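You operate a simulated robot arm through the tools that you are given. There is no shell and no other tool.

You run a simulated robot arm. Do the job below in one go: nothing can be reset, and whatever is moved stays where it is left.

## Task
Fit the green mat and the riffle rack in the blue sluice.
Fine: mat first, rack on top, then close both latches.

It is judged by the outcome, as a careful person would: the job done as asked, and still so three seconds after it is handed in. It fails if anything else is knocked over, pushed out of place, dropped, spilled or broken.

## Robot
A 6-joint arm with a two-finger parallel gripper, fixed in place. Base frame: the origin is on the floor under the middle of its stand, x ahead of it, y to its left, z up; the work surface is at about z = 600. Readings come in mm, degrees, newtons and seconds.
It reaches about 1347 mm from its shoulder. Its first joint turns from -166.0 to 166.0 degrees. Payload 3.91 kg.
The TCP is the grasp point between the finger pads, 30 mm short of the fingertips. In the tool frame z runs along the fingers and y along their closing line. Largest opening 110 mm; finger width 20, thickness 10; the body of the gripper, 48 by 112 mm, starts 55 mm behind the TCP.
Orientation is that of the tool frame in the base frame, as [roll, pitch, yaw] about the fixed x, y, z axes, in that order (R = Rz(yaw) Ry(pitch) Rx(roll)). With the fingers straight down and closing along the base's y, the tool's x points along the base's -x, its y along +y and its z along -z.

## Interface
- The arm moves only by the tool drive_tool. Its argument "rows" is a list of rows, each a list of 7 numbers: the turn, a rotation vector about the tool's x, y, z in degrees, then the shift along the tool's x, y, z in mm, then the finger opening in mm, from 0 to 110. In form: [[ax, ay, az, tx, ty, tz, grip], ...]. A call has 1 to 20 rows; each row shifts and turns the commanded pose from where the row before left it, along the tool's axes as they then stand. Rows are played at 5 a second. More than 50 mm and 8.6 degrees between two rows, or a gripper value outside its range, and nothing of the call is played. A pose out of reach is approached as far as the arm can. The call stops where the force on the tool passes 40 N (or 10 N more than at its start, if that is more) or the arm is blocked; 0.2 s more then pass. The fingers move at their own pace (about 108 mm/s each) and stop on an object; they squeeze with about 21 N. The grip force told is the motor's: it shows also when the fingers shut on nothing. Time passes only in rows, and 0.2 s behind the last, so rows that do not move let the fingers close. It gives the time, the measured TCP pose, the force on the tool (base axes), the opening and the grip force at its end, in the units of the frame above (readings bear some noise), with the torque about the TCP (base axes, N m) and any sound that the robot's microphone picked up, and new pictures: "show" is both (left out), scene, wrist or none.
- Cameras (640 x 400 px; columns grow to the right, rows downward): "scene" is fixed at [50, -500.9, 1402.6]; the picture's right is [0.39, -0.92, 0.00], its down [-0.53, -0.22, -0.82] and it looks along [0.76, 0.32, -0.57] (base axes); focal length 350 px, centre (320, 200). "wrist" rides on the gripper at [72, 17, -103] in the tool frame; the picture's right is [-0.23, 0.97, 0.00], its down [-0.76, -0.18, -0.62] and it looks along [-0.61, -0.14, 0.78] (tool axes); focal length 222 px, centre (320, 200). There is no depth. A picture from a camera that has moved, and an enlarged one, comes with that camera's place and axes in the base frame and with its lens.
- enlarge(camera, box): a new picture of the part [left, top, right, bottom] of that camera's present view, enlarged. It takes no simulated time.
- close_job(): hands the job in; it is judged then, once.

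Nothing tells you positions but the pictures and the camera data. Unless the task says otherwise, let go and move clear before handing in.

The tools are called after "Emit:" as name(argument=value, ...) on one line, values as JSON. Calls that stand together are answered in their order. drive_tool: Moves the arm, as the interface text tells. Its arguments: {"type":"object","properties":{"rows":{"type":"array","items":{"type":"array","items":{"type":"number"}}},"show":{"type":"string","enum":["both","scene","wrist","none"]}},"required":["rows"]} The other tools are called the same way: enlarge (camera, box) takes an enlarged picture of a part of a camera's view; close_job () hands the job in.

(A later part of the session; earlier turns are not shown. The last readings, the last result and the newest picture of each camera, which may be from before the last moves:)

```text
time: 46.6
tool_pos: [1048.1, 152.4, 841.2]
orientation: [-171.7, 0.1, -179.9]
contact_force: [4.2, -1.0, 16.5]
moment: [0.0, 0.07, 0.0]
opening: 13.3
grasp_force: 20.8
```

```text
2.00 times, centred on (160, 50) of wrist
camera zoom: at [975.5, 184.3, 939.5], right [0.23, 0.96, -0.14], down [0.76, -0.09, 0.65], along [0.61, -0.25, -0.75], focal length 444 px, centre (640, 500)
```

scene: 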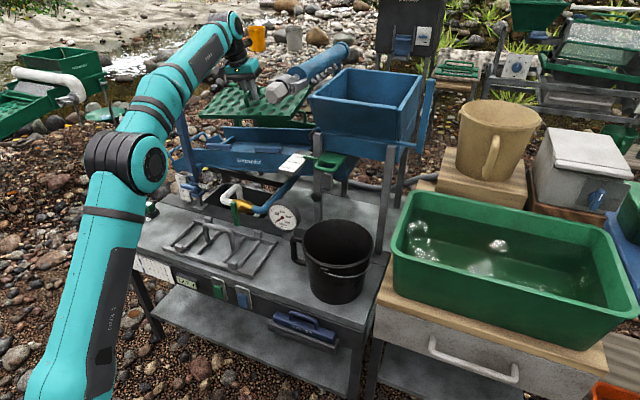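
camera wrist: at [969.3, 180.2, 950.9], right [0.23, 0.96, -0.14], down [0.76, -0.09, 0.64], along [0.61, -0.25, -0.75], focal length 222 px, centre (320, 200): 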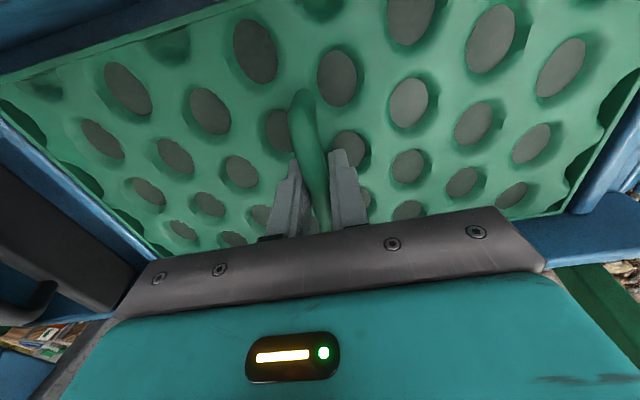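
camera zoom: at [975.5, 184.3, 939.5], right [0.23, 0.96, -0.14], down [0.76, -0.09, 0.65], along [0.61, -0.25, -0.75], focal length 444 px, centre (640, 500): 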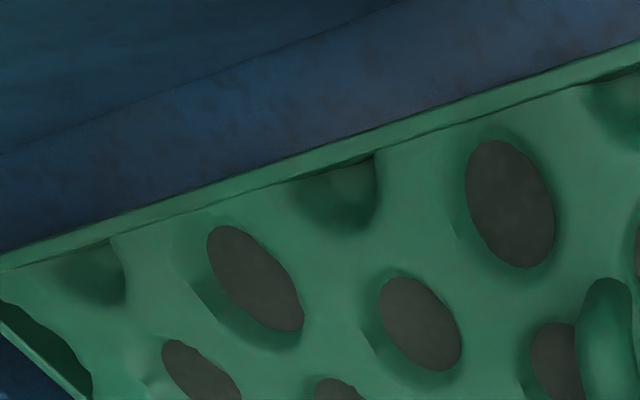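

The mat sits flat on the bed with gaps visible at both ribs and along the near wall. I'll ease off the pressure, open, and back straight out along the tool axis.

Emit:
drive_tool(rows=[[0, 0, 0, 0, 0, -1, 0], [0, 0, 0, 0, 0, 0, 20], [0, 0, 0, 0, 0, 0, 40], [0, 0, 0, 0, 0, 0, 60], [0, 0, 0, 0, 0, 0, 60], [0, 0, 0, 0, 0, -5, 60], [0, 0, 0, 0, 0, -10, 60], [0, 0, 0, 0, 0, -10, 60], [0, 0, 0, 0, 0, -10, 60], [0, 0, 0, 0, 0, 0, 60]], show="both")

Emit:
enlarge(camera="scene", box=[200, 100, 328, 180])

```text
time: 48.8
tool_pos: [1048.0, 158.0, 875.5]
orientation: [-171.7, 0.1, 180.0]
contact_force: [0.6, 0.0, 0.2]
moment: [0.0, 0.02, -0.01]
opening: 60.0
grasp_force: 0.0
camera wrist: at [976.3, 190.5, 973.7], right [0.23, 0.96, -0.14], down [0.76, -0.09, 0.64], along [0.61, -0.25, -0.75], focal length 222 px, centre (320, 200)
```

scene: 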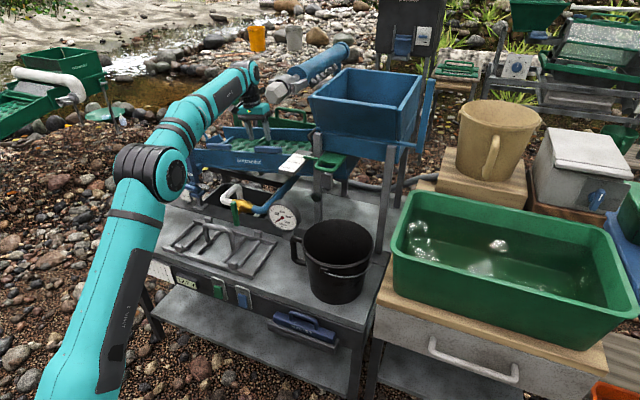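
wrist: 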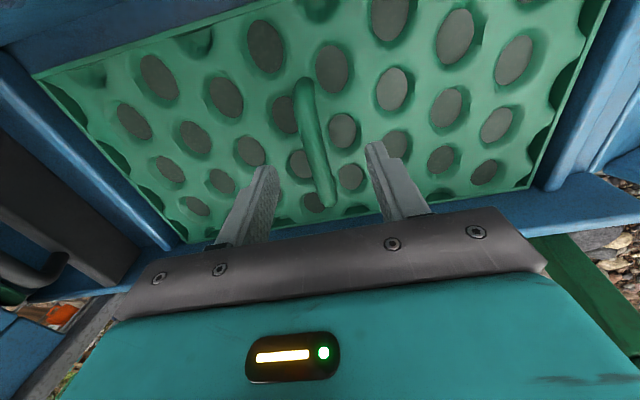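

```text
5.00 times, centred on (264, 140) of scene
camera zoom: at [50.0, -500.9, 1402.6], right [0.39, -0.92, 0.0], down [-0.53, -0.22, -0.82], along [0.76, 0.32, -0.57], focal length 1751 px, centre (600, 500)
```

zoom: 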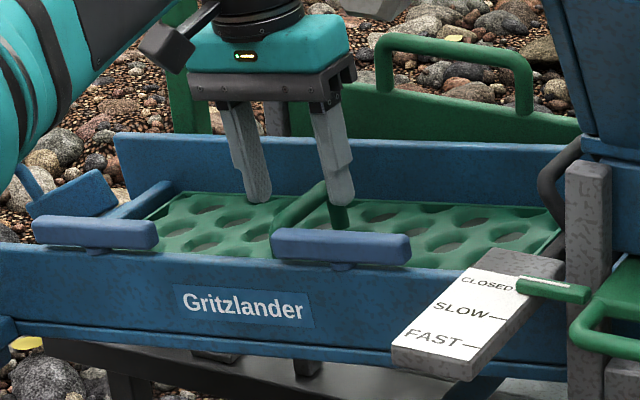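

The mat is seated with its handle upright and the gripper is free. I'll back out pitching forward, rising as I retract, then look at the sluice and latches.

Emit:
drive_tool(rows=[[0, -4.7, 0, 10, -2.2, -14.8, 60], [0, -4.7, 0, 8.7, -2.2, -15.7, 60], [0, -4.6, 0, 7.4, -2.2, -16.3, 60], [0, 0, 0, 26.7, -1.4, -16.9, 60], [0, 0, 0, 26.7, -1.4, -16.9, 60], [0, 0, 0, 26.7, -1.4, -16.9, 60], [0, 0, 0, 26.7, -1.4, -16.9, 60], [0, 0, 0, 26.7, -1.4, -16.9, 60], [0, 0, 0, 26.7, -1.4, -16.9, 60], [0, 0, 0, 0, 0, 0, 60]], show="both")

Emit:
enlarge(camera="wrist", box=[120, 0, 520, 250])

Emit:
enlarge(camera="scene", box=[200, 100, 328, 180])

```text
time: 51.0
tool_pos: [838.3, 156.6, 981.5]
orientation: [-171.4, 14.1, -177.9]
contact_force: [1.0, 0.1, -0.2]
moment: [0.02, -0.02, 0.01]
opening: 60.0
grasp_force: 0.1
camera wrist: at [742.5, 186.0, 1058.8], right [0.22, 0.97, -0.09], down [0.59, -0.06, 0.81], along [0.78, -0.23, -0.58], focal length 222 px, centre (320, 200)
```

scene: 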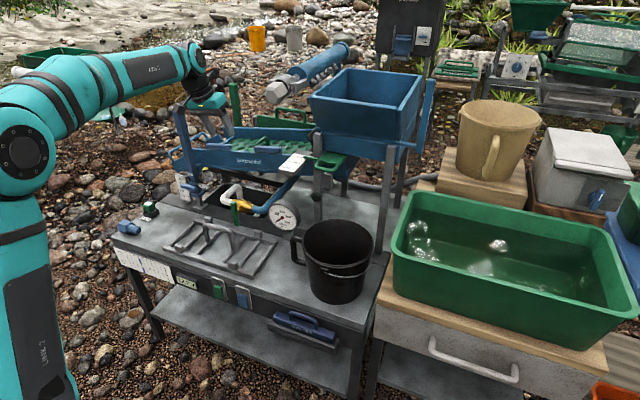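
wrist: 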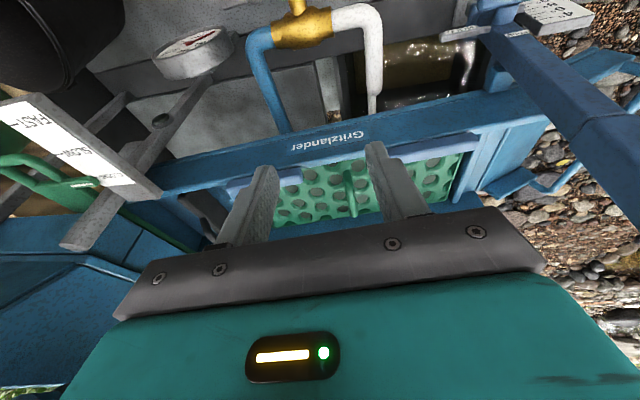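

```text
1.60 times, centred on (320, 125) of wrist
camera zoom: at [742.5, 186.0, 1058.8], right [0.22, 0.97, -0.09], down [0.59, -0.06, 0.81], along [0.78, -0.23, -0.58], focal length 355 px, centre (320, 320)
```

zoom: 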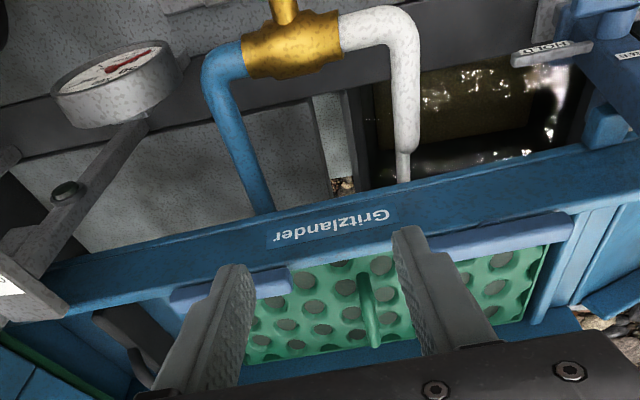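

```text
5.00 times, centred on (264, 140) of scene
camera zoom: at [50.0, -500.9, 1402.6], right [0.39, -0.92, 0.0], down [-0.53, -0.22, -0.82], along [0.76, 0.32, -0.57], focal length 1751 px, centre (600, 500)
```

zoom: 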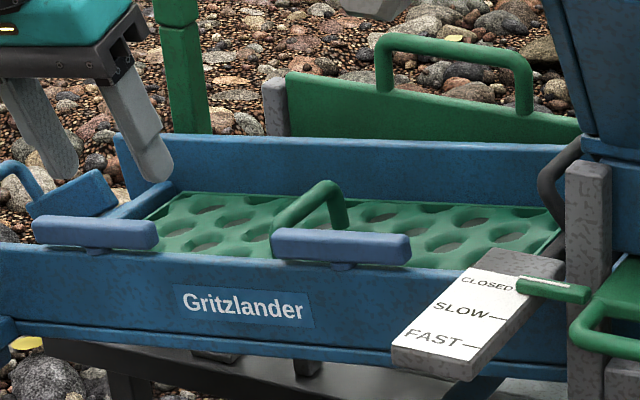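

The mat stays put with its handle upright. Next is the rack: I'll level the tool, retract above it, and turn the wrist 90° so the fingers close along x across its handle.

Emit:
drive_tool(rows=[[0, 7, 0, 0, 0, 0, 60], [0, 7, 0, 0, 0, 0, 60], [-8.4, 0, 0, 0, 0, 0, 80], [0, 0, 0, 30, 0, 0, 80], [0, 0, 0, 30, 0, 0, 80], [0, 0, 0, 30, -6, 0, 80], [0, 0, 0, 30, -6, 0, 80], [0, 0, 8.2, 0, 0, 0, 80], [0, 0, 8.2, 0, 0, 0, 80], [0, 0, 8.2, 0, 0, 0, 80], [0, 0, 8.2, 0, 0, 0, 80], [0, 0, 8.2, 0, 0, 0, 80], [0, 0, 8.2, 0, 0, 0, 80], [0, 0, 8.2, 0, 0, 0, 80], [0, 0, 8.2, 0, 0, 0, 80], [0, 0, 8.2, 0, 0, 0, 80], [0, 0, 8.2, 0, 0, 0, 80], [0, 0, 8.0, 0, 0, 0, 80], [0, 0, 0, 0, 0, 0, 80]], show="both")

Emit:
enlarge(camera="wrist", box=[120, 0, 520, 250])

```text
time: 55.0
tool_pos: [717.9, 145.5, 980.1]
orientation: [179.8, -0.1, 89.9]
contact_force: [0.3, 0.4, -0.7]
moment: [0.02, 0.0, 0.03]
opening: 79.9
grasp_force: 0.2
camera wrist: at [734.9, 218.9, 1081.9], right [0.97, -0.23, 0.0], down [-0.18, -0.76, 0.62], along [-0.14, -0.61, -0.78], focal length 222 px, centre (320, 200)
```

scene: 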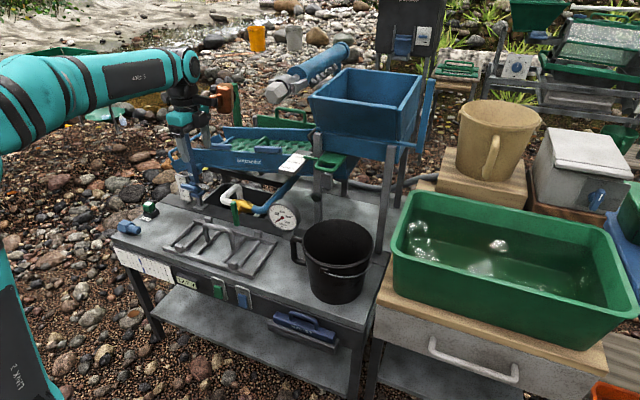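
wrist: 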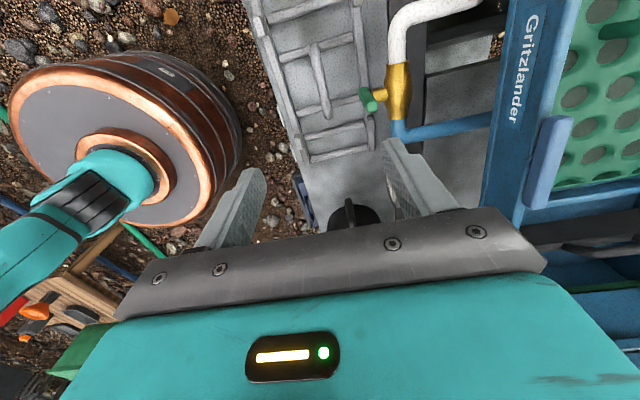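

```text
1.60 times, centred on (320, 125) of wrist
camera zoom: at [734.9, 218.9, 1081.9], right [0.97, -0.23, 0.0], down [-0.18, -0.76, 0.62], along [-0.14, -0.61, -0.78], focal length 355 px, centre (320, 320)
```

zoom: 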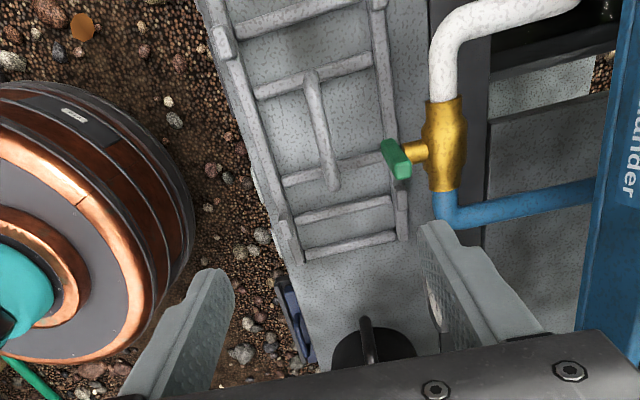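

The rack's handle runs along y from about 94 to 190 at x 720, z 674. The green valve lever at (787, 111) and its stem overhang the far rail, so the rack must shift toward -x before being lifted high. I'll descend to inspect closely.

Emit:
drive_tool(rows=[[0, 0, 0, 4.5, 2.6, 20, 60], [0, 0, 0, 0, 0, 40, 60], [0, 0, 0, 0, 0, 40, 60], [0, 0, 0, 0, 0, 40, 60], [0, 0, 0, 0, 0, 40, 60], [0, 0, 0, 0, 0, 30, 60], [0, 0, 0, 0, 0, 10, 60], [0, 0, 0, 0, 0, 0, 60]], show="both")

Emit:
enlarge(camera="wrist", box=[200, 40, 440, 190])

Emit:
enlarge(camera="scene", box=[150, 170, 310, 270])

```text
time: 56.8
tool_pos: [720.8, 150.8, 758.6]
orientation: [179.8, -0.1, 90.0]
contact_force: [0.0, 0.1, -0.2]
moment: [-0.01, 0.06, 0.03]
opening: 59.9
grasp_force: 0.1
camera wrist: at [736.6, 223.5, 862.0], right [0.97, -0.23, 0.0], down [-0.18, -0.76, 0.62], along [-0.14, -0.61, -0.78], focal length 222 px, centre (320, 200)
```

scene: 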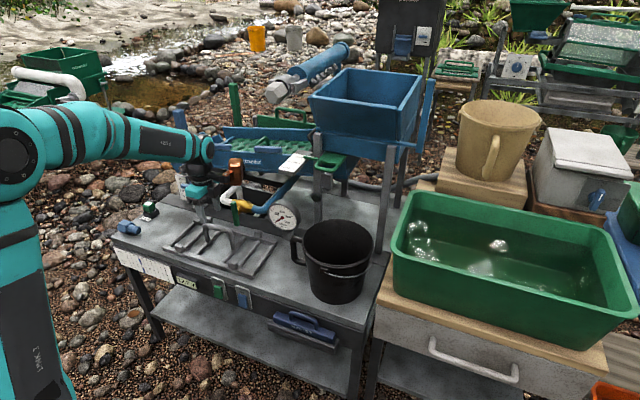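
wrist: 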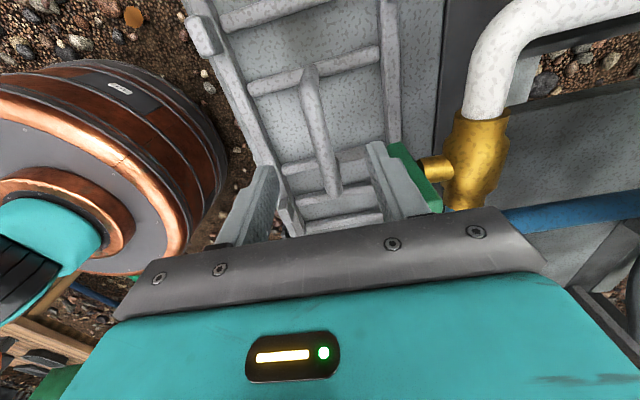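

```text
2.67 times, centred on (320, 115) of wrist
camera zoom: at [736.6, 223.5, 862.0], right [0.97, -0.23, 0.0], down [-0.18, -0.76, 0.62], along [-0.14, -0.61, -0.78], focal length 592 px, centre (320, 427)
```

zoom: 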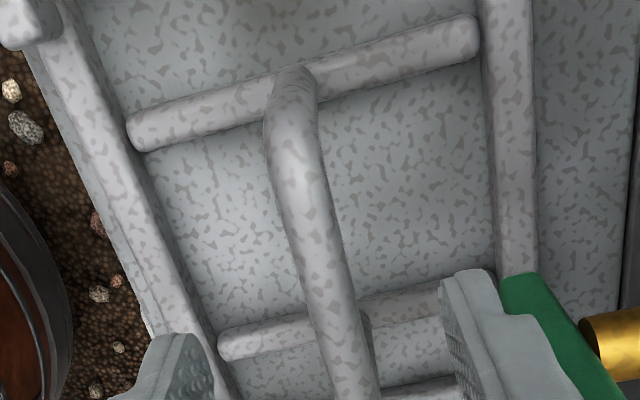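

```text
4.00 times, centred on (230, 220) of scene
camera zoom: at [50.0, -500.9, 1402.6], right [0.39, -0.92, 0.0], down [-0.53, -0.22, -0.82], along [0.76, 0.32, -0.57], focal length 1401 px, centre (680, 120)
```

zoom: 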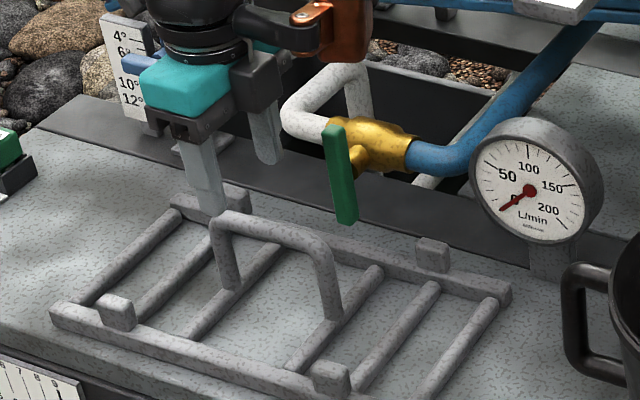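

The handle arches between the two middle cross bars, leaving room there for the mat's handle. I'll shift 2.5 mm in -x and descend onto it.

Emit:
drive_tool(rows=[[0, 0, 0, 0, -2.5, 10, 60], [0, 0, 0, 0, 0, 20, 60], [0, 0, 0, 0, 0, 20, 60], [0, 0, 0, 0, 0, 15, 60], [0, 0, 0, 0, 0, 0, 60]], show="wrist")

Emit:
enlarge(camera="scene", box=[170, 170, 298, 250])

Emit:
enlarge(camera="wrist", box=[200, 80, 440, 230])

```text
time: 58.0
tool_pos: [719.2, 150.0, 693.6]
orientation: [179.8, -0.1, 89.9]
contact_force: [-0.1, -0.1, -0.1]
moment: [0.02, -0.01, 0.02]
opening: 60.1
grasp_force: 0.0
camera wrist: at [736.5, 222.9, 796.4], right [0.97, -0.23, 0.0], down [-0.18, -0.76, 0.62], along [-0.14, -0.61, -0.78], focal length 222 px, centre (320, 200)
```

wrist: 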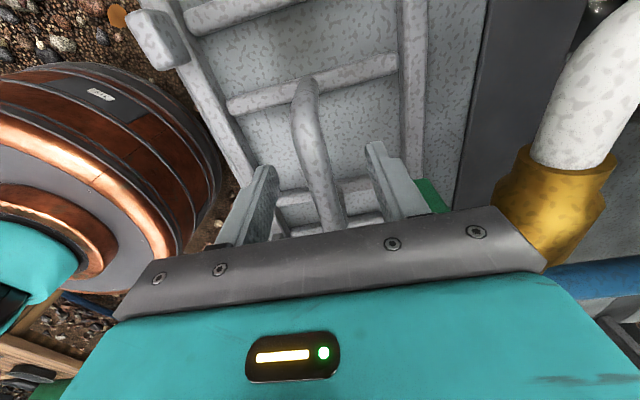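

```text
5.00 times, centred on (234, 210) of scene
camera zoom: at [50.0, -500.9, 1402.6], right [0.39, -0.92, 0.0], down [-0.53, -0.22, -0.82], along [0.76, 0.32, -0.57], focal length 1751 px, centre (750, 150)
```

zoom: 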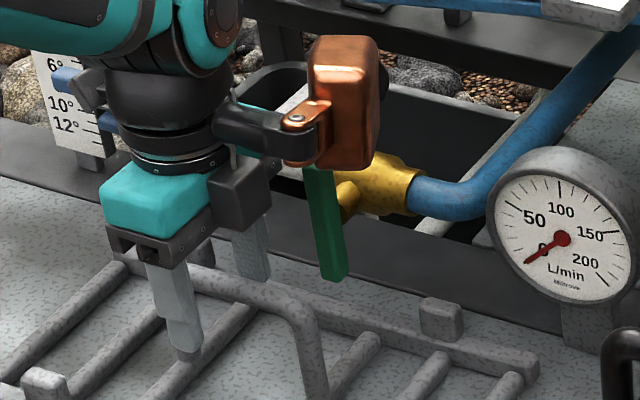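

```text
2.67 times, centred on (320, 155) of wrist
camera zoom: at [736.5, 222.9, 796.4], right [0.97, -0.23, 0.0], down [-0.18, -0.76, 0.62], along [-0.14, -0.61, -0.78], focal length 592 px, centre (320, 320)
```

zoom: 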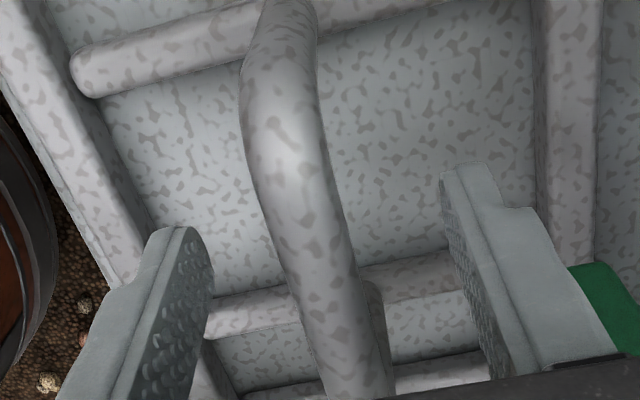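

The fingers straddle the handle and nothing is near the tips. I'll go down the last 25 mm and close on the bar.

Emit:
drive_tool(rows=[[0, 0, 0, 0, 0, 10, 60], [0, 0, 0, 0, 0, 10, 60], [0, 0, 0, 0, 0, 5, 60], [0, 0, 0, 0, 0, 0, 30], [0, 0, 0, 0, 0, 0, 0], [0, 0, 0, 0, 0, 0, 0], [0, 0, 0, 0, 0, 0, 0]], show="wrist")

Emit:
enlarge(camera="scene", box=[150, 180, 310, 280])

```text
time: 59.6
tool_pos: [718.9, 150.4, 670.2]
orientation: [179.8, -0.1, 89.9]
contact_force: [1.3, 0.0, 4.0]
moment: [-0.17, -0.03, 0.45]
opening: 15.7
grasp_force: 20.9
camera wrist: at [736.1, 223.3, 771.4], right [0.97, -0.23, 0.0], down [-0.18, -0.76, 0.62], along [-0.14, -0.61, -0.78], focal length 222 px, centre (320, 200)
```

wrist: 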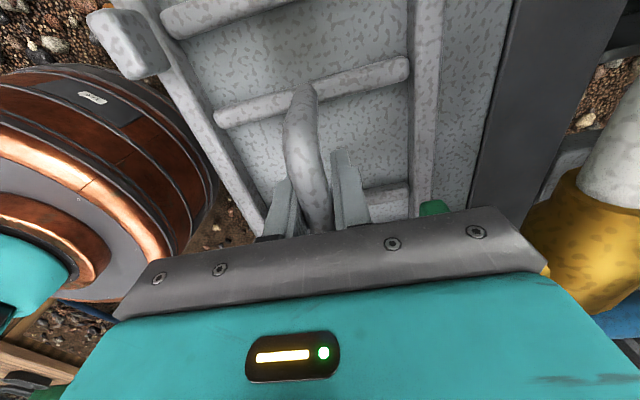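

```text
4.00 times, centred on (230, 230) of scene
camera zoom: at [50.0, -500.9, 1402.6], right [0.39, -0.92, 0.0], down [-0.53, -0.22, -0.82], along [0.76, 0.32, -0.57], focal length 1401 px, centre (680, 80)
```

zoom: 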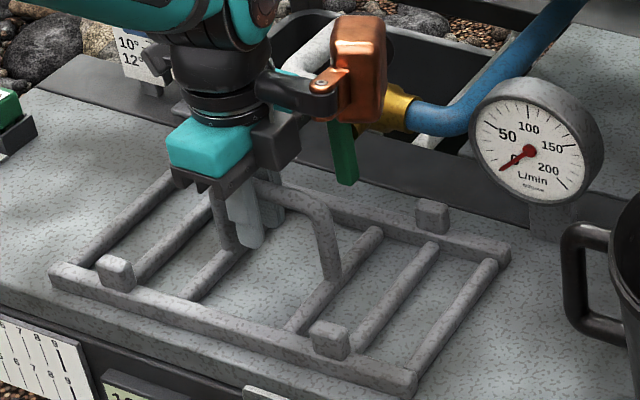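

The grip holds a 15.7 mm bar. I'll lift just 12 mm to read the weight and see whether the rack hangs level from this slightly off-centre grip.

Emit:
drive_tool(rows=[[0, 0, 0, 0, 0, -3, 0], [0, 0, 0, 0, 0, -4, 0], [0, 0, 0, 0, 0, -5, 0], [0, 0, 0, 0, 0, 0, 0], [0, 0, 0, 0, 0, 0, 0]], show="none")

Emit:
enlarge(camera="scene", box=[150, 180, 310, 280])

Emit:
enlarge(camera="wrist", box=[80, 0, 480, 250])

```text
time: 60.8
tool_pos: [718.8, 150.2, 682.0]
orientation: [179.7, -0.2, 89.9]
contact_force: [0.5, 0.6, -4.2]
moment: [0.05, -0.04, 0.0]
opening: 16.1
grasp_force: 21.3
```

```text
4.00 times, centred on (230, 230) of scene
camera zoom: at [50.0, -500.9, 1402.6], right [0.39, -0.92, 0.0], down [-0.53, -0.22, -0.82], along [0.76, 0.32, -0.57], focal length 1401 px, centre (680, 80)
```

zoom: 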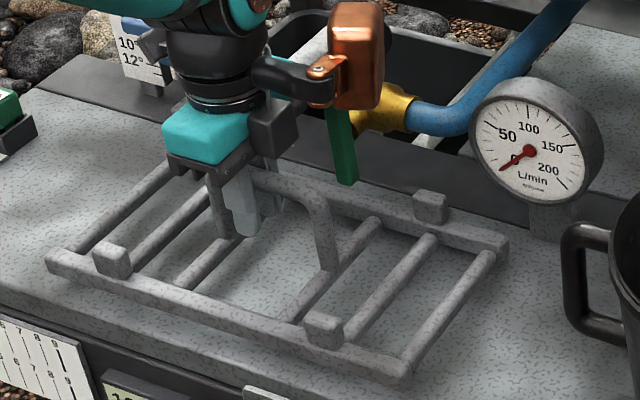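

```text
1.60 times, centred on (280, 125) of wrist
camera zoom: at [735.5, 223.2, 784.1], right [0.97, -0.23, 0.0], down [-0.18, -0.76, 0.62], along [-0.14, -0.61, -0.78], focal length 355 px, centre (384, 320)
```

zoom: 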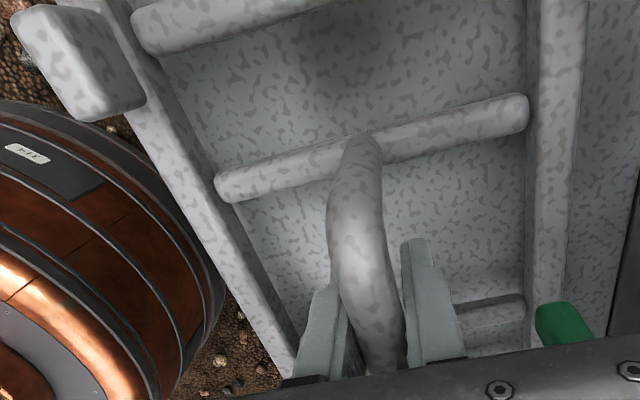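

The rack weighs only about 4 N and hangs level. I'll slide it toward -x at this low height to clear the valve lever, then lift.

Emit:
drive_tool(rows=[[0, 0, 0, 0, -10, 0, 0], [0, 0, 0, 0, -16, 0, 0], [0, 0, 0, 0, -16, 0, 0], [0, 0, 0, 0, -16, 0, 0], [0, 0, 0, 0, -6, 0, 0], [0, 0, 0, 0, 0, -8, 0], [0, 0, 0, 0, 0, -12, 0], [0, 0, 0, 0, 0, 0, 0]], show="both")

Emit:
enlarge(camera="scene", box=[130, 170, 322, 290])

```text
time: 62.6
tool_pos: [654.9, 150.5, 699.8]
orientation: [179.9, -0.1, 90.0]
contact_force: [-0.5, -0.2, -4.5]
moment: [0.08, 0.02, -0.03]
opening: 15.6
grasp_force: 20.7
camera wrist: at [672.0, 223.3, 802.9], right [0.97, -0.23, 0.0], down [-0.18, -0.76, 0.62], along [-0.14, -0.61, -0.78], focal length 222 px, centre (320, 200)
```

scene: 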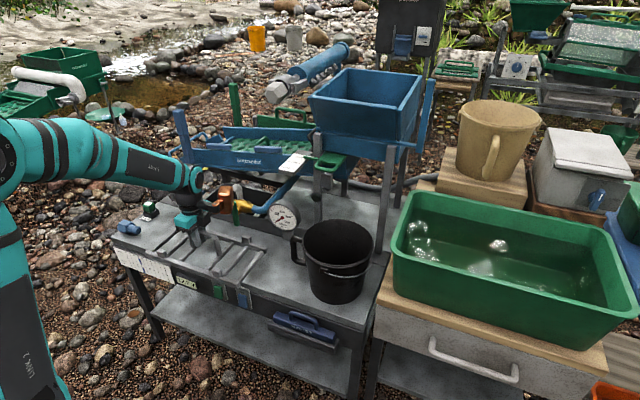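
wrist: 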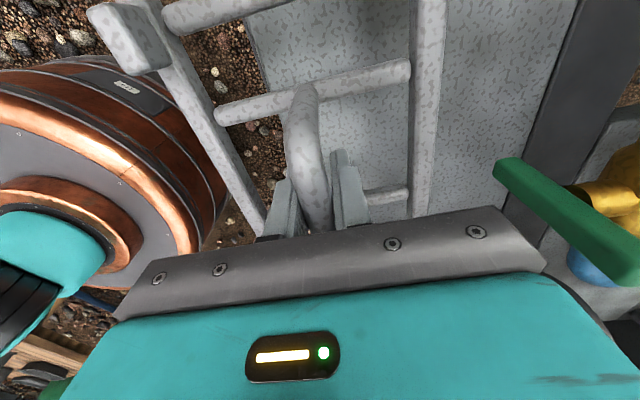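

```text
3.33 times, centred on (226, 230) of scene
camera zoom: at [50.0, -500.9, 1402.6], right [0.39, -0.92, 0.0], down [-0.53, -0.22, -0.82], along [0.76, 0.32, -0.57], focal length 1168 px, centre (633, 100)
```

zoom: 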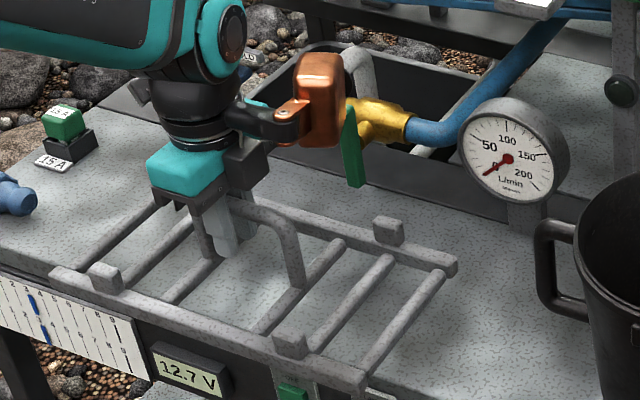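

The rack is clear of the valve lever now. I'll lift it straight up to z ≈ 1126.

Emit:
drive_tool(rows=[[0, 0, 0, 0, 0, -20, 0], [0, 0, 0, 0, 0, -35, 0], [0, 0, 0, 0, 0, -38, 0], [0, 0, 0, 0, 0, -38, 0], [0, 0, 0, 2, 0, -38, 0], [0, 0, 0, 3, 0, -38, 0], [0, 0, 0, 3, 0, -38, 0], [0, 0, 0, 3, 0, -38, 0], [0, 0, 0, 3, 0, -38, 0], [0, 0, 0, 3, 0, -38, 0], [0, 0, 0, 3, 0, -38, 0], [0, 0, 0, 0, 0, -28, 0], [0, 0, 0, 0, 0, 0, 0]], show="both")

Emit:
enlarge(camera="scene", box=[60, 40, 284, 180])

```text
time: 65.4
tool_pos: [652.8, 169.9, 1128.8]
orientation: [179.9, -0.2, 90.0]
contact_force: [-0.1, 1.0, -3.8]
moment: [0.05, 0.02, 0.0]
opening: 15.8
grasp_force: 21.3
camera wrist: at [669.8, 242.9, 1230.2], right [0.97, -0.23, 0.0], down [-0.18, -0.76, 0.62], along [-0.14, -0.61, -0.78], focal length 222 px, centre (320, 200)
```

scene: 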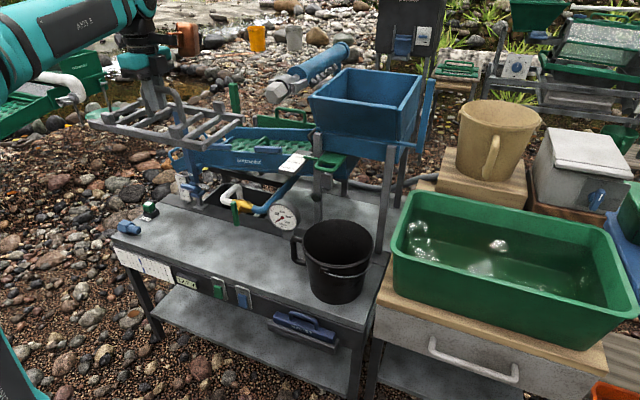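
wrist: 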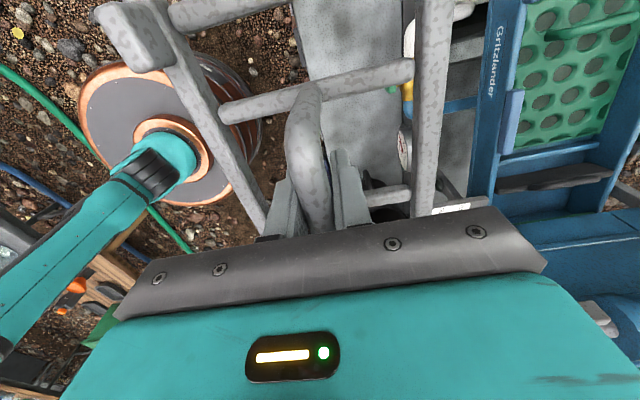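

```text
2.86 times, centred on (172, 110) of scene
camera zoom: at [50.0, -500.9, 1402.6], right [0.39, -0.92, 0.0], down [-0.53, -0.22, -0.82], along [0.76, 0.32, -0.57], focal length 1001 px, centre (743, 457)
```

zoom: 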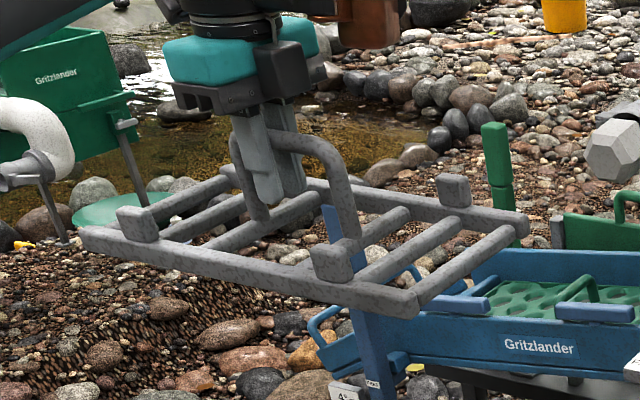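

The rack centre sits about 9 mm to the -y side of the grip, and the rack hangs level. I'll pitch the tool forward 16°, rise a little, and take it forward over the lever post as with the mat.

Emit:
drive_tool(rows=[[-3, 0, 0, 0, 0, -3, 0], [-4.3, 0, 0, 0, 0, -4, 0], [-4.4, 0, 0, 0, 0, -4, 0], [-4.3, 0, 0, 0, 0, -2, 0], [0, 0, 0, 0, 15, 4.3, 0], [0, 0, 0, 0, 30, 8.6, 0], [0, 0, 0, 0, 32.7, 9.4, 0], [0, 0, 0, 0, 32.7, 9.4, 0], [0, 0, 0, 0, 20, 5.7, 0], [0, 0, 0, 0, 0, 0, 0]], show="scene")

Emit:
enlarge(camera="scene", box=[100, 40, 324, 180])

```text
time: 67.6
tool_pos: [787.2, 168.3, 1137.2]
orientation: [163.9, -0.1, 90.0]
contact_force: [-0.6, 0.0, -4.5]
moment: [0.04, 0.05, -0.01]
opening: 15.6
grasp_force: 21.1
```

scene: 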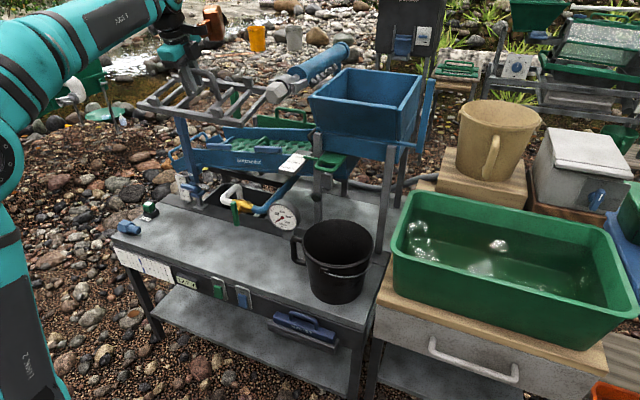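

```text
2.86 times, centred on (212, 110) of scene
camera zoom: at [50.0, -500.9, 1402.6], right [0.39, -0.92, 0.0], down [-0.53, -0.22, -0.82], along [0.76, 0.32, -0.57], focal length 1001 px, centre (629, 457)
```

zoom: 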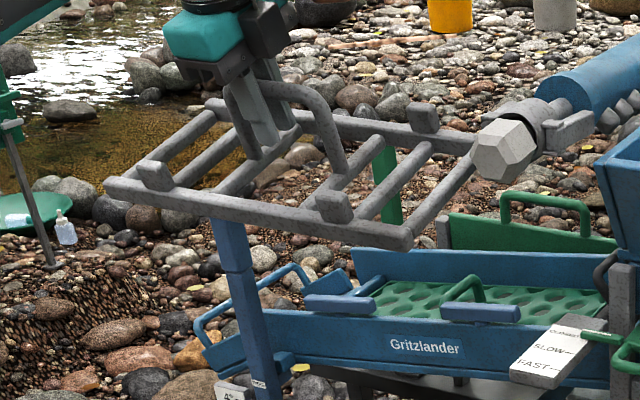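

The rack is still ahead of the post, so I'll gain a few more millimetres of height while going over it and stop just beyond.

Emit:
drive_tool(rows=[[0, 0, 0, 0, 16, 1, 0], [0, 0, 0, 0, 32.8, 5.2, 0], [0, 0, 0, 0, 32.8, 5.2, 0], [0, 0, 0, 0, 32.8, 5.2, 0], [0, 0, 0, 0, 30.6, 12.9, 0], [0, 0, 0, 0, 30.6, 12.9, 0], [0, 0, 0, 0, 12, 6, 0], [0, 0, 0, 0, 0, 0, 0]], show="scene")

Emit:
enlarge(camera="scene", box=[120, 40, 344, 180])

```text
time: 69.4
tool_pos: [983.6, 169.9, 1146.1]
orientation: [163.8, -0.1, 90.0]
contact_force: [0.0, -1.2, -4.3]
moment: [0.03, 0.02, -0.01]
opening: 15.5
grasp_force: 20.9
```

scene: 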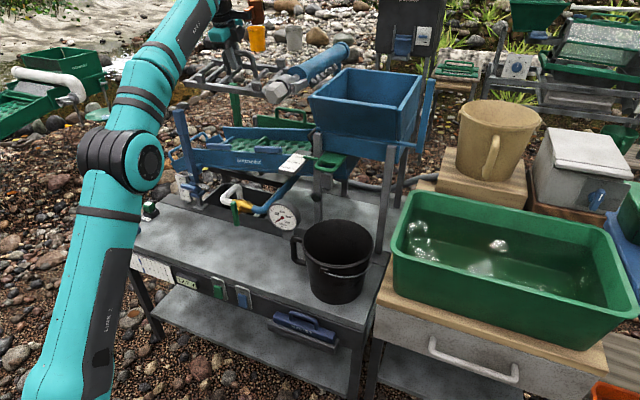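

```text
2.86 times, centred on (232, 110) of scene
camera zoom: at [50.0, -500.9, 1402.6], right [0.39, -0.92, 0.0], down [-0.53, -0.22, -0.82], along [0.76, 0.32, -0.57], focal length 1001 px, centre (571, 457)
```

zoom: 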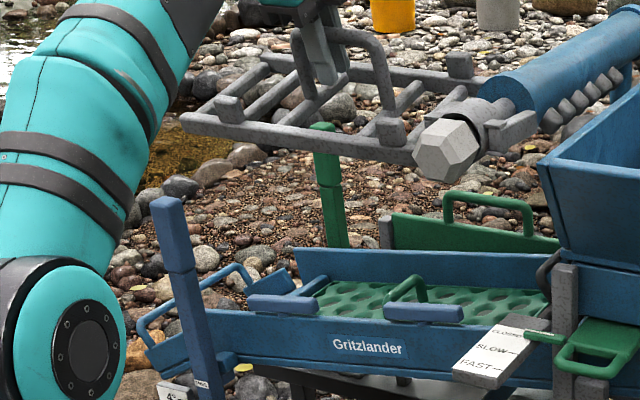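

The rack is past the post. I'll descend over the bay and roll it to match the bed tilt.

Emit:
drive_tool(rows=[[0, 0, 0, -1.2, 1.1, 25.3, 0], [0, 0, 0, -1.2, 1.1, 25.3, 0], [0, 0, 0, -1.2, 1.1, 25.3, 0], [0, 0, 0, -1.2, 1.1, 25.3, 0], [0, -3.9, -1.1, 0, 0, 0, 0], [0, -3.9, -1.1, 0, 0, 0, 0], [0, 0, 0, 0, 0, 0, 0]], show="both")

Emit:
enlarge(camera="scene", box=[170, 60, 330, 160])

```text
time: 71.0
tool_pos: [1015.4, 164.0, 1049.1]
orientation: [163.8, 8.1, 89.9]
contact_force: [0.4, -0.6, -3.9]
moment: [0.09, 0.05, 0.01]
opening: 15.4
grasp_force: 20.8
camera wrist: at [1003.5, 252.5, 1141.3], right [0.94, -0.19, 0.3], down [-0.34, -0.68, 0.65], along [0.08, -0.71, -0.7], focal length 222 px, centre (320, 200)
```

scene: 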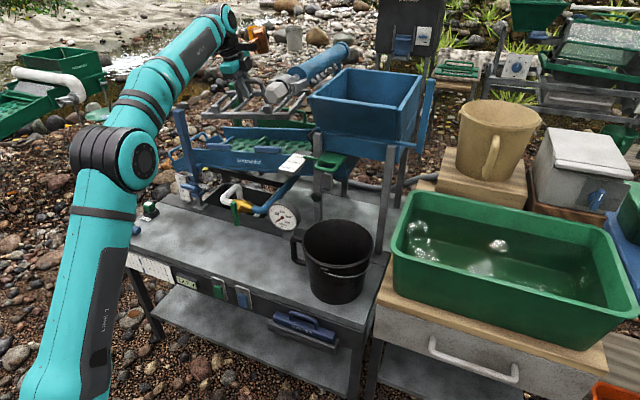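
wrist: 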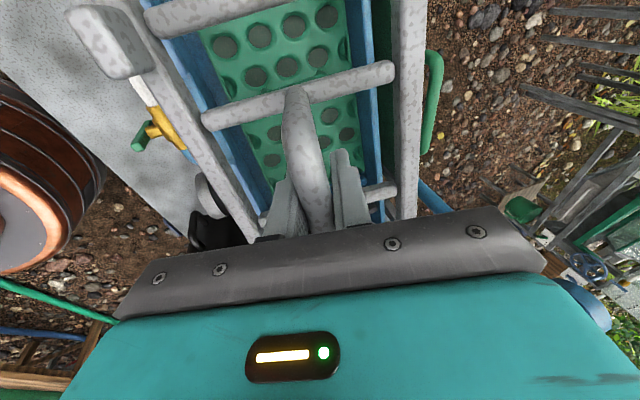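

```text
4.00 times, centred on (250, 110) of scene
camera zoom: at [50.0, -500.9, 1402.6], right [0.39, -0.92, 0.0], down [-0.53, -0.22, -0.82], along [0.76, 0.32, -0.57], focal length 1401 px, centre (600, 560)
```

zoom: 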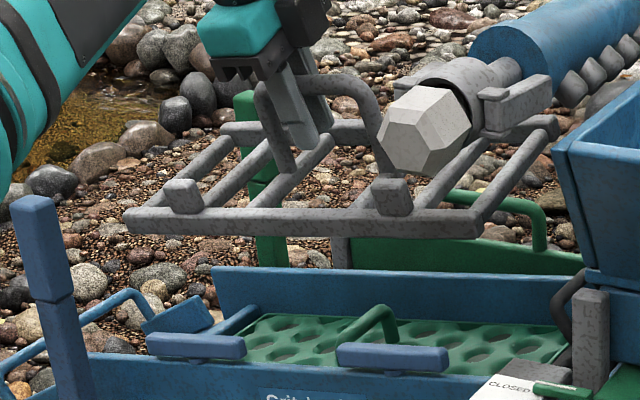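

The wrist view shows the mat directly beneath the rack and everything lined up. I'll descend to z ≈ 965 and check against the latches.

Emit:
drive_tool(rows=[[0, 0, 0, 3.7, -7.3, 26.8, 0], [0, 0, 0, 3.7, -7.3, 26.8, 0], [0, 0, 0, 3.7, -7.3, 26.8, 0], [0, 0, 0, 0, 0, 0, 0]], show="wrist")

Emit:
enlarge(camera="scene", box=[190, 80, 334, 170])

Emit:
enlarge(camera="wrist", box=[40, 0, 480, 250])

```text
time: 72.0
tool_pos: [1015.9, 165.1, 966.1]
orientation: [163.8, 8.0, 90.0]
contact_force: [0.0, 0.0, -4.8]
moment: [0.07, 0.01, 0.0]
opening: 15.7
grasp_force: 20.7
camera wrist: at [1003.6, 252.0, 1057.4], right [0.94, -0.19, 0.3], down [-0.34, -0.68, 0.65], along [0.08, -0.71, -0.7], focal length 222 px, centre (320, 200)
```

wrist: 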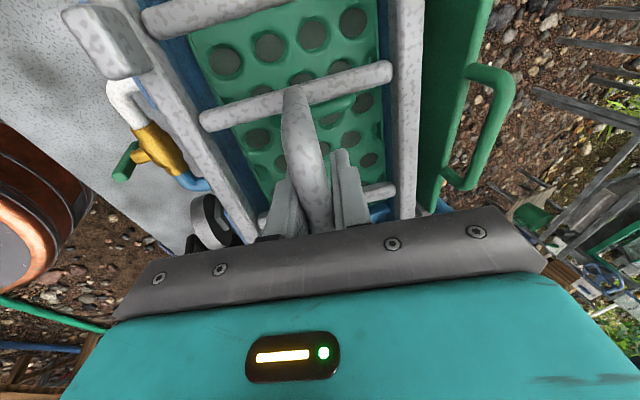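

```text
4.44 times, centred on (262, 125) of scene
camera zoom: at [50.0, -500.9, 1402.6], right [0.39, -0.92, 0.0], down [-0.53, -0.22, -0.82], along [0.76, 0.32, -0.57], focal length 1557 px, centre (578, 533)
```

zoom: 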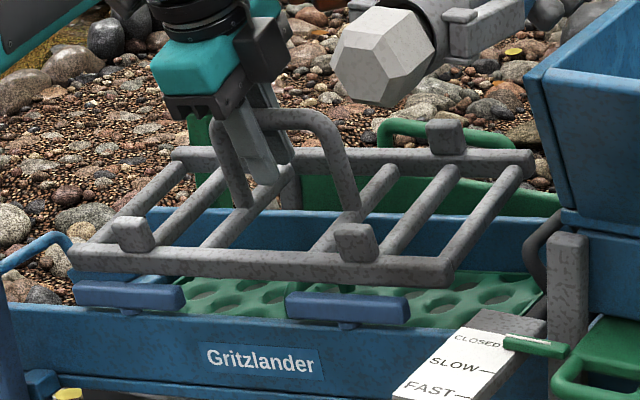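

```text
1.45 times, centred on (260, 125) of wrist
camera zoom: at [1003.6, 252.0, 1057.4], right [0.94, -0.19, 0.3], down [-0.34, -0.68, 0.65], along [0.08, -0.71, -0.7], focal length 323 px, centre (407, 309)
```

zoom: 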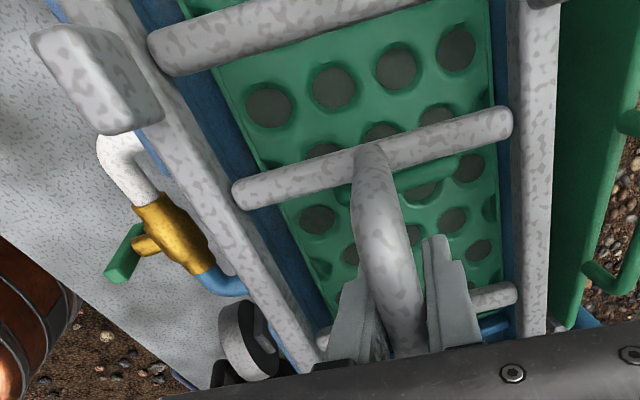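

Measured block centres are about 8 mm too far toward +y relative to the latch pivots, so I'll correct that while lowering the near rail behind the latches to z ≈ 910.

Emit:
drive_tool(rows=[[0, 0, 0, 0.4, -4.9, 18.2, 0], [0, 0, 0, 0.4, -4.9, 18.2, 0], [0, 0, 0, 0.4, -4.9, 18.2, 0], [0, 0, 0, 0, 0, 0, 0]], show="wrist")

Emit:
enlarge(camera="scene", box=[190, 80, 334, 170])

Emit:
enlarge(camera="wrist", box=[40, 0, 480, 250])

```text
time: 73.0
tool_pos: [1017.5, 160.4, 908.8]
orientation: [164.0, 8.0, 90.0]
contact_force: [-0.4, 1.0, 6.3]
moment: [0.07, 0.1, -0.02]
opening: 15.1
grasp_force: 21.2
camera wrist: at [1005.1, 246.1, 1000.7], right [0.94, -0.19, 0.3], down [-0.34, -0.68, 0.65], along [0.08, -0.71, -0.7], focal length 222 px, centre (320, 200)
```

wrist: 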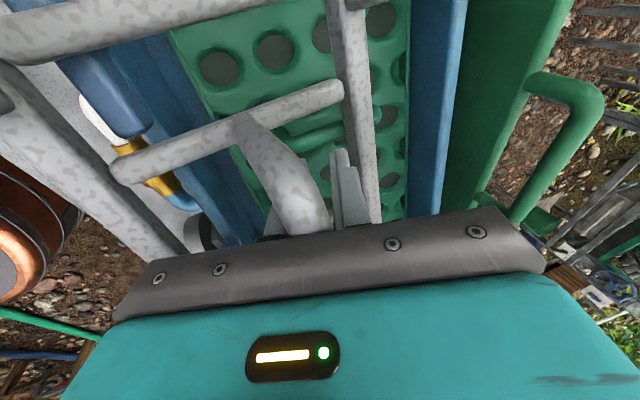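

```text
4.44 times, centred on (262, 125) of scene
camera zoom: at [50.0, -500.9, 1402.6], right [0.39, -0.92, 0.0], down [-0.53, -0.22, -0.82], along [0.76, 0.32, -0.57], focal length 1557 px, centre (578, 533)
```

zoom: 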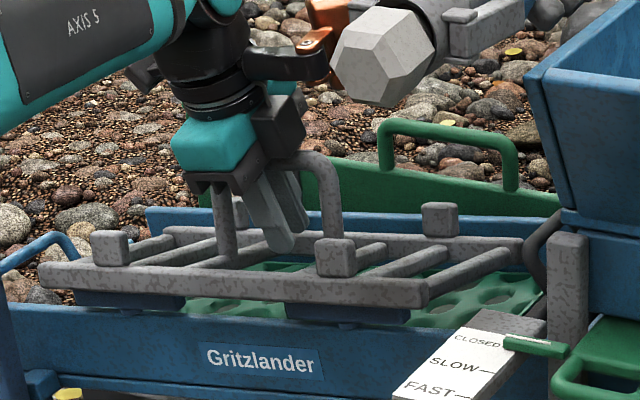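

```text
1.45 times, centred on (260, 125) of wrist
camera zoom: at [1005.1, 246.1, 1000.7], right [0.94, -0.19, 0.3], down [-0.34, -0.68, 0.65], along [0.08, -0.71, -0.7], focal length 323 px, centre (407, 309)
```

zoom: 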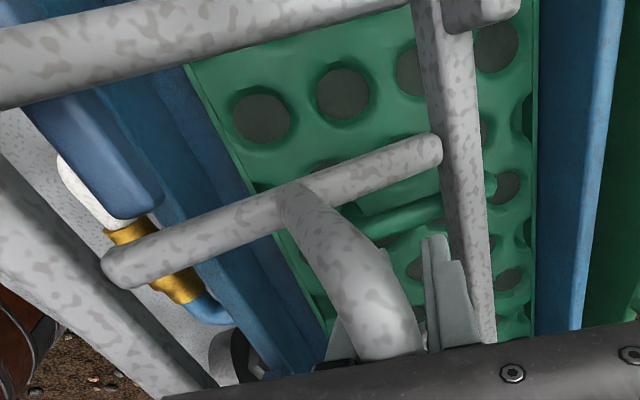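

The rack has swung in the grip, because its round handle bar lets it hang freely, and its near rail came down on top of the latches. I'll lift straight up off them and check for disturbance.

Emit:
drive_tool(rows=[[0, 0, 0, -1.4, 2.7, -9.5, 0], [0, 0, 0, -2.2, 4.1, -14.3, 0], [0, 0, 0, -2.2, 4.1, -14.3, 0], [0, 0, 0, -2.2, 4.1, -14.3, 0], [0, 0, 0, 0, 0, 0, 0]], show="wrist")

Emit:
enlarge(camera="scene", box=[190, 80, 334, 170])

```text
time: 74.2
tool_pos: [1017.3, 157.2, 964.6]
orientation: [163.9, 7.9, 90.1]
contact_force: [-0.4, -0.7, -4.6]
moment: [0.09, -0.1, 0.0]
opening: 14.9
grasp_force: 21.6
camera wrist: at [1004.9, 244.0, 1055.5], right [0.94, -0.19, 0.3], down [-0.34, -0.68, 0.65], along [0.08, -0.71, -0.7], focal length 222 px, centre (320, 200)
```

wrist: 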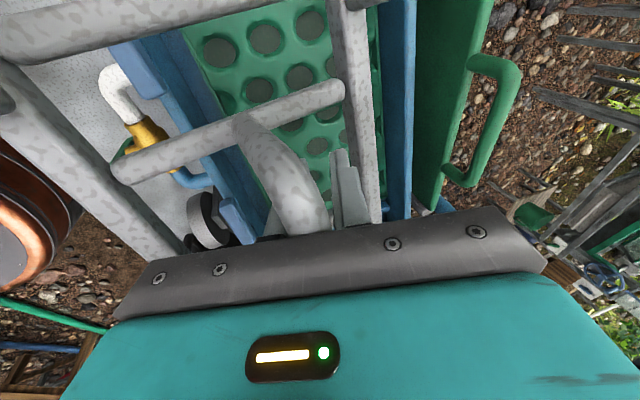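

```text
4.44 times, centred on (262, 125) of scene
camera zoom: at [50.0, -500.9, 1402.6], right [0.39, -0.92, 0.0], down [-0.53, -0.22, -0.82], along [0.76, 0.32, -0.57], focal length 1557 px, centre (578, 533)
```

zoom: 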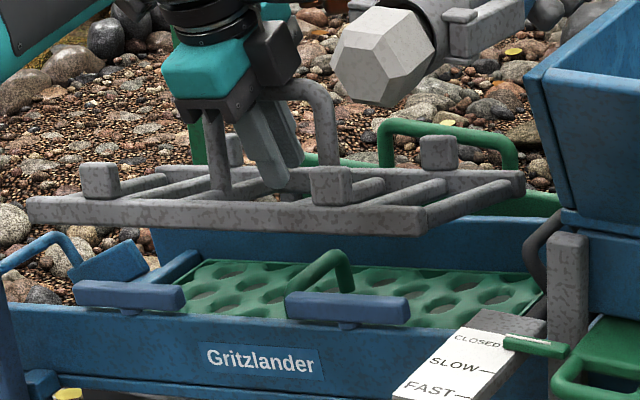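

The rack is now tilted about 12° near-side-up in the grip. I'll wait a moment to see whether it settles back toward level on its own.

Emit:
drive_tool(rows=[[0, 0, 0, 0, 0, 0, 0], [0, 0, 0, 0, 0, 0, 0], [0, 0, 0, 0, 0, 0, 0], [0, 0, 0, 0, 0, 0, 0], [0, 0, 0, 0, 0, 0, 0]], show="none")

Emit:
enlarge(camera="scene", box=[190, 80, 334, 170])

Emit:
enlarge(camera="wrist", box=[0, 0, 480, 250])

```text
time: 75.4
tool_pos: [1016.3, 157.4, 963.3]
orientation: [163.8, 8.0, 90.0]
contact_force: [-0.7, -0.3, -4.4]
moment: [0.09, -0.09, -0.01]
opening: 14.9
grasp_force: 21.1
```

```text
4.44 times, centred on (262, 125) of scene
camera zoom: at [50.0, -500.9, 1402.6], right [0.39, -0.92, 0.0], down [-0.53, -0.22, -0.82], along [0.76, 0.32, -0.57], focal length 1557 px, centre (578, 533)
```

zoom: 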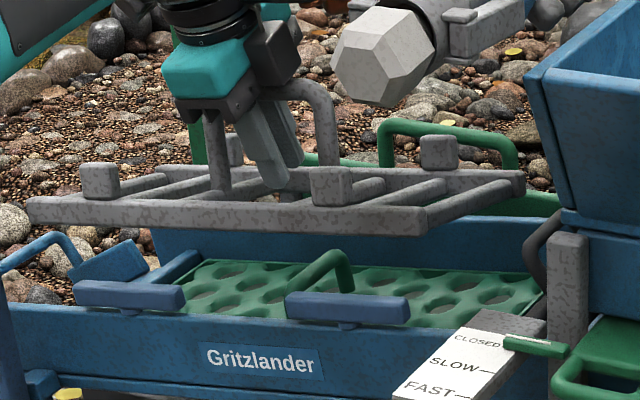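

```text
1.33 times, centred on (240, 125) of wrist
camera zoom: at [1004.9, 244.0, 1055.5], right [0.94, -0.19, 0.3], down [-0.34, -0.68, 0.65], along [0.08, -0.71, -0.7], focal length 296 px, centre (427, 300)
```

zoom: 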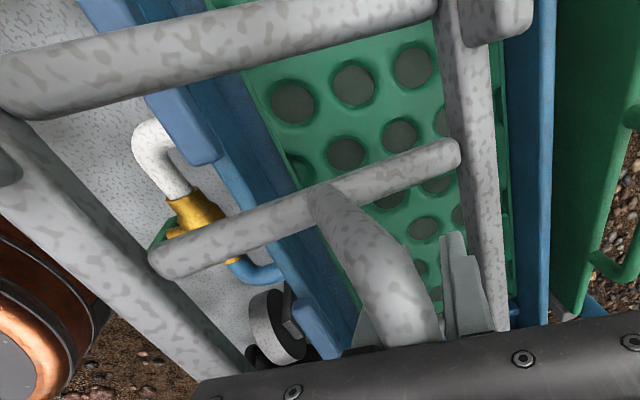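

The rack holds that tilt by friction. I'll use it: the rack goes in far rail first, and touching the mat will rotate it flat in the grip. First I'll move 24 mm farther in +x so the near rail will clear the latches.

Emit:
drive_tool(rows=[[0, 0, 0, 0, 7.7, 2.2, 0], [0, 0, 0, 0, 7.7, 2.2, 0], [0, 0, 0, 0, 7.7, 2.2, 0], [0, 0, 0, 2, -4.1, 14.3, 0], [0, 0, 0, 2, -4.1, 14.3, 0], [0, 0, 0, 0, 0, 0, 0]], show="wrist")

Emit:
enlarge(camera="scene", box=[190, 90, 318, 170])

Emit:
enlarge(camera="wrist", box=[0, 0, 480, 250])

```text
time: 76.8
tool_pos: [1041.5, 157.4, 933.0]
orientation: [163.8, 8.0, 90.0]
contact_force: [0.8, 0.2, -4.1]
moment: [0.08, -0.12, 0.02]
opening: 15.1
grasp_force: 21.2
camera wrist: at [1028.9, 243.6, 1025.4], right [0.94, -0.19, 0.3], down [-0.34, -0.68, 0.65], along [0.08, -0.71, -0.7], focal length 222 px, centre (320, 200)
```

wrist: 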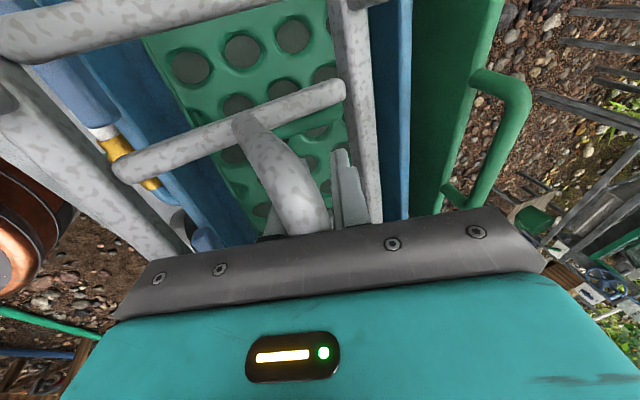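

```text
5.00 times, centred on (254, 130) of scene
camera zoom: at [50.0, -500.9, 1402.6], right [0.39, -0.92, 0.0], down [-0.53, -0.22, -0.82], along [0.76, 0.32, -0.57], focal length 1751 px, centre (650, 550)
```

zoom: 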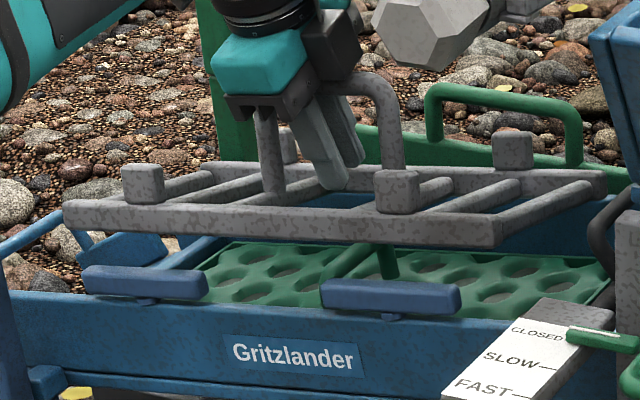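

```text
1.33 times, centred on (240, 125) of wrist
camera zoom: at [1028.9, 243.6, 1025.4], right [0.94, -0.19, 0.3], down [-0.34, -0.68, 0.65], along [0.08, -0.71, -0.7], focal length 296 px, centre (427, 300)
```

zoom: 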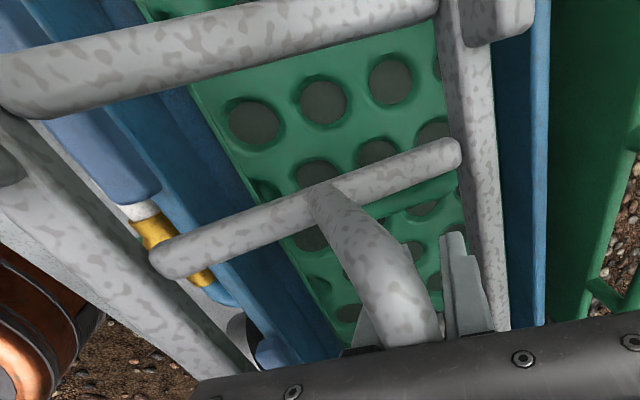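

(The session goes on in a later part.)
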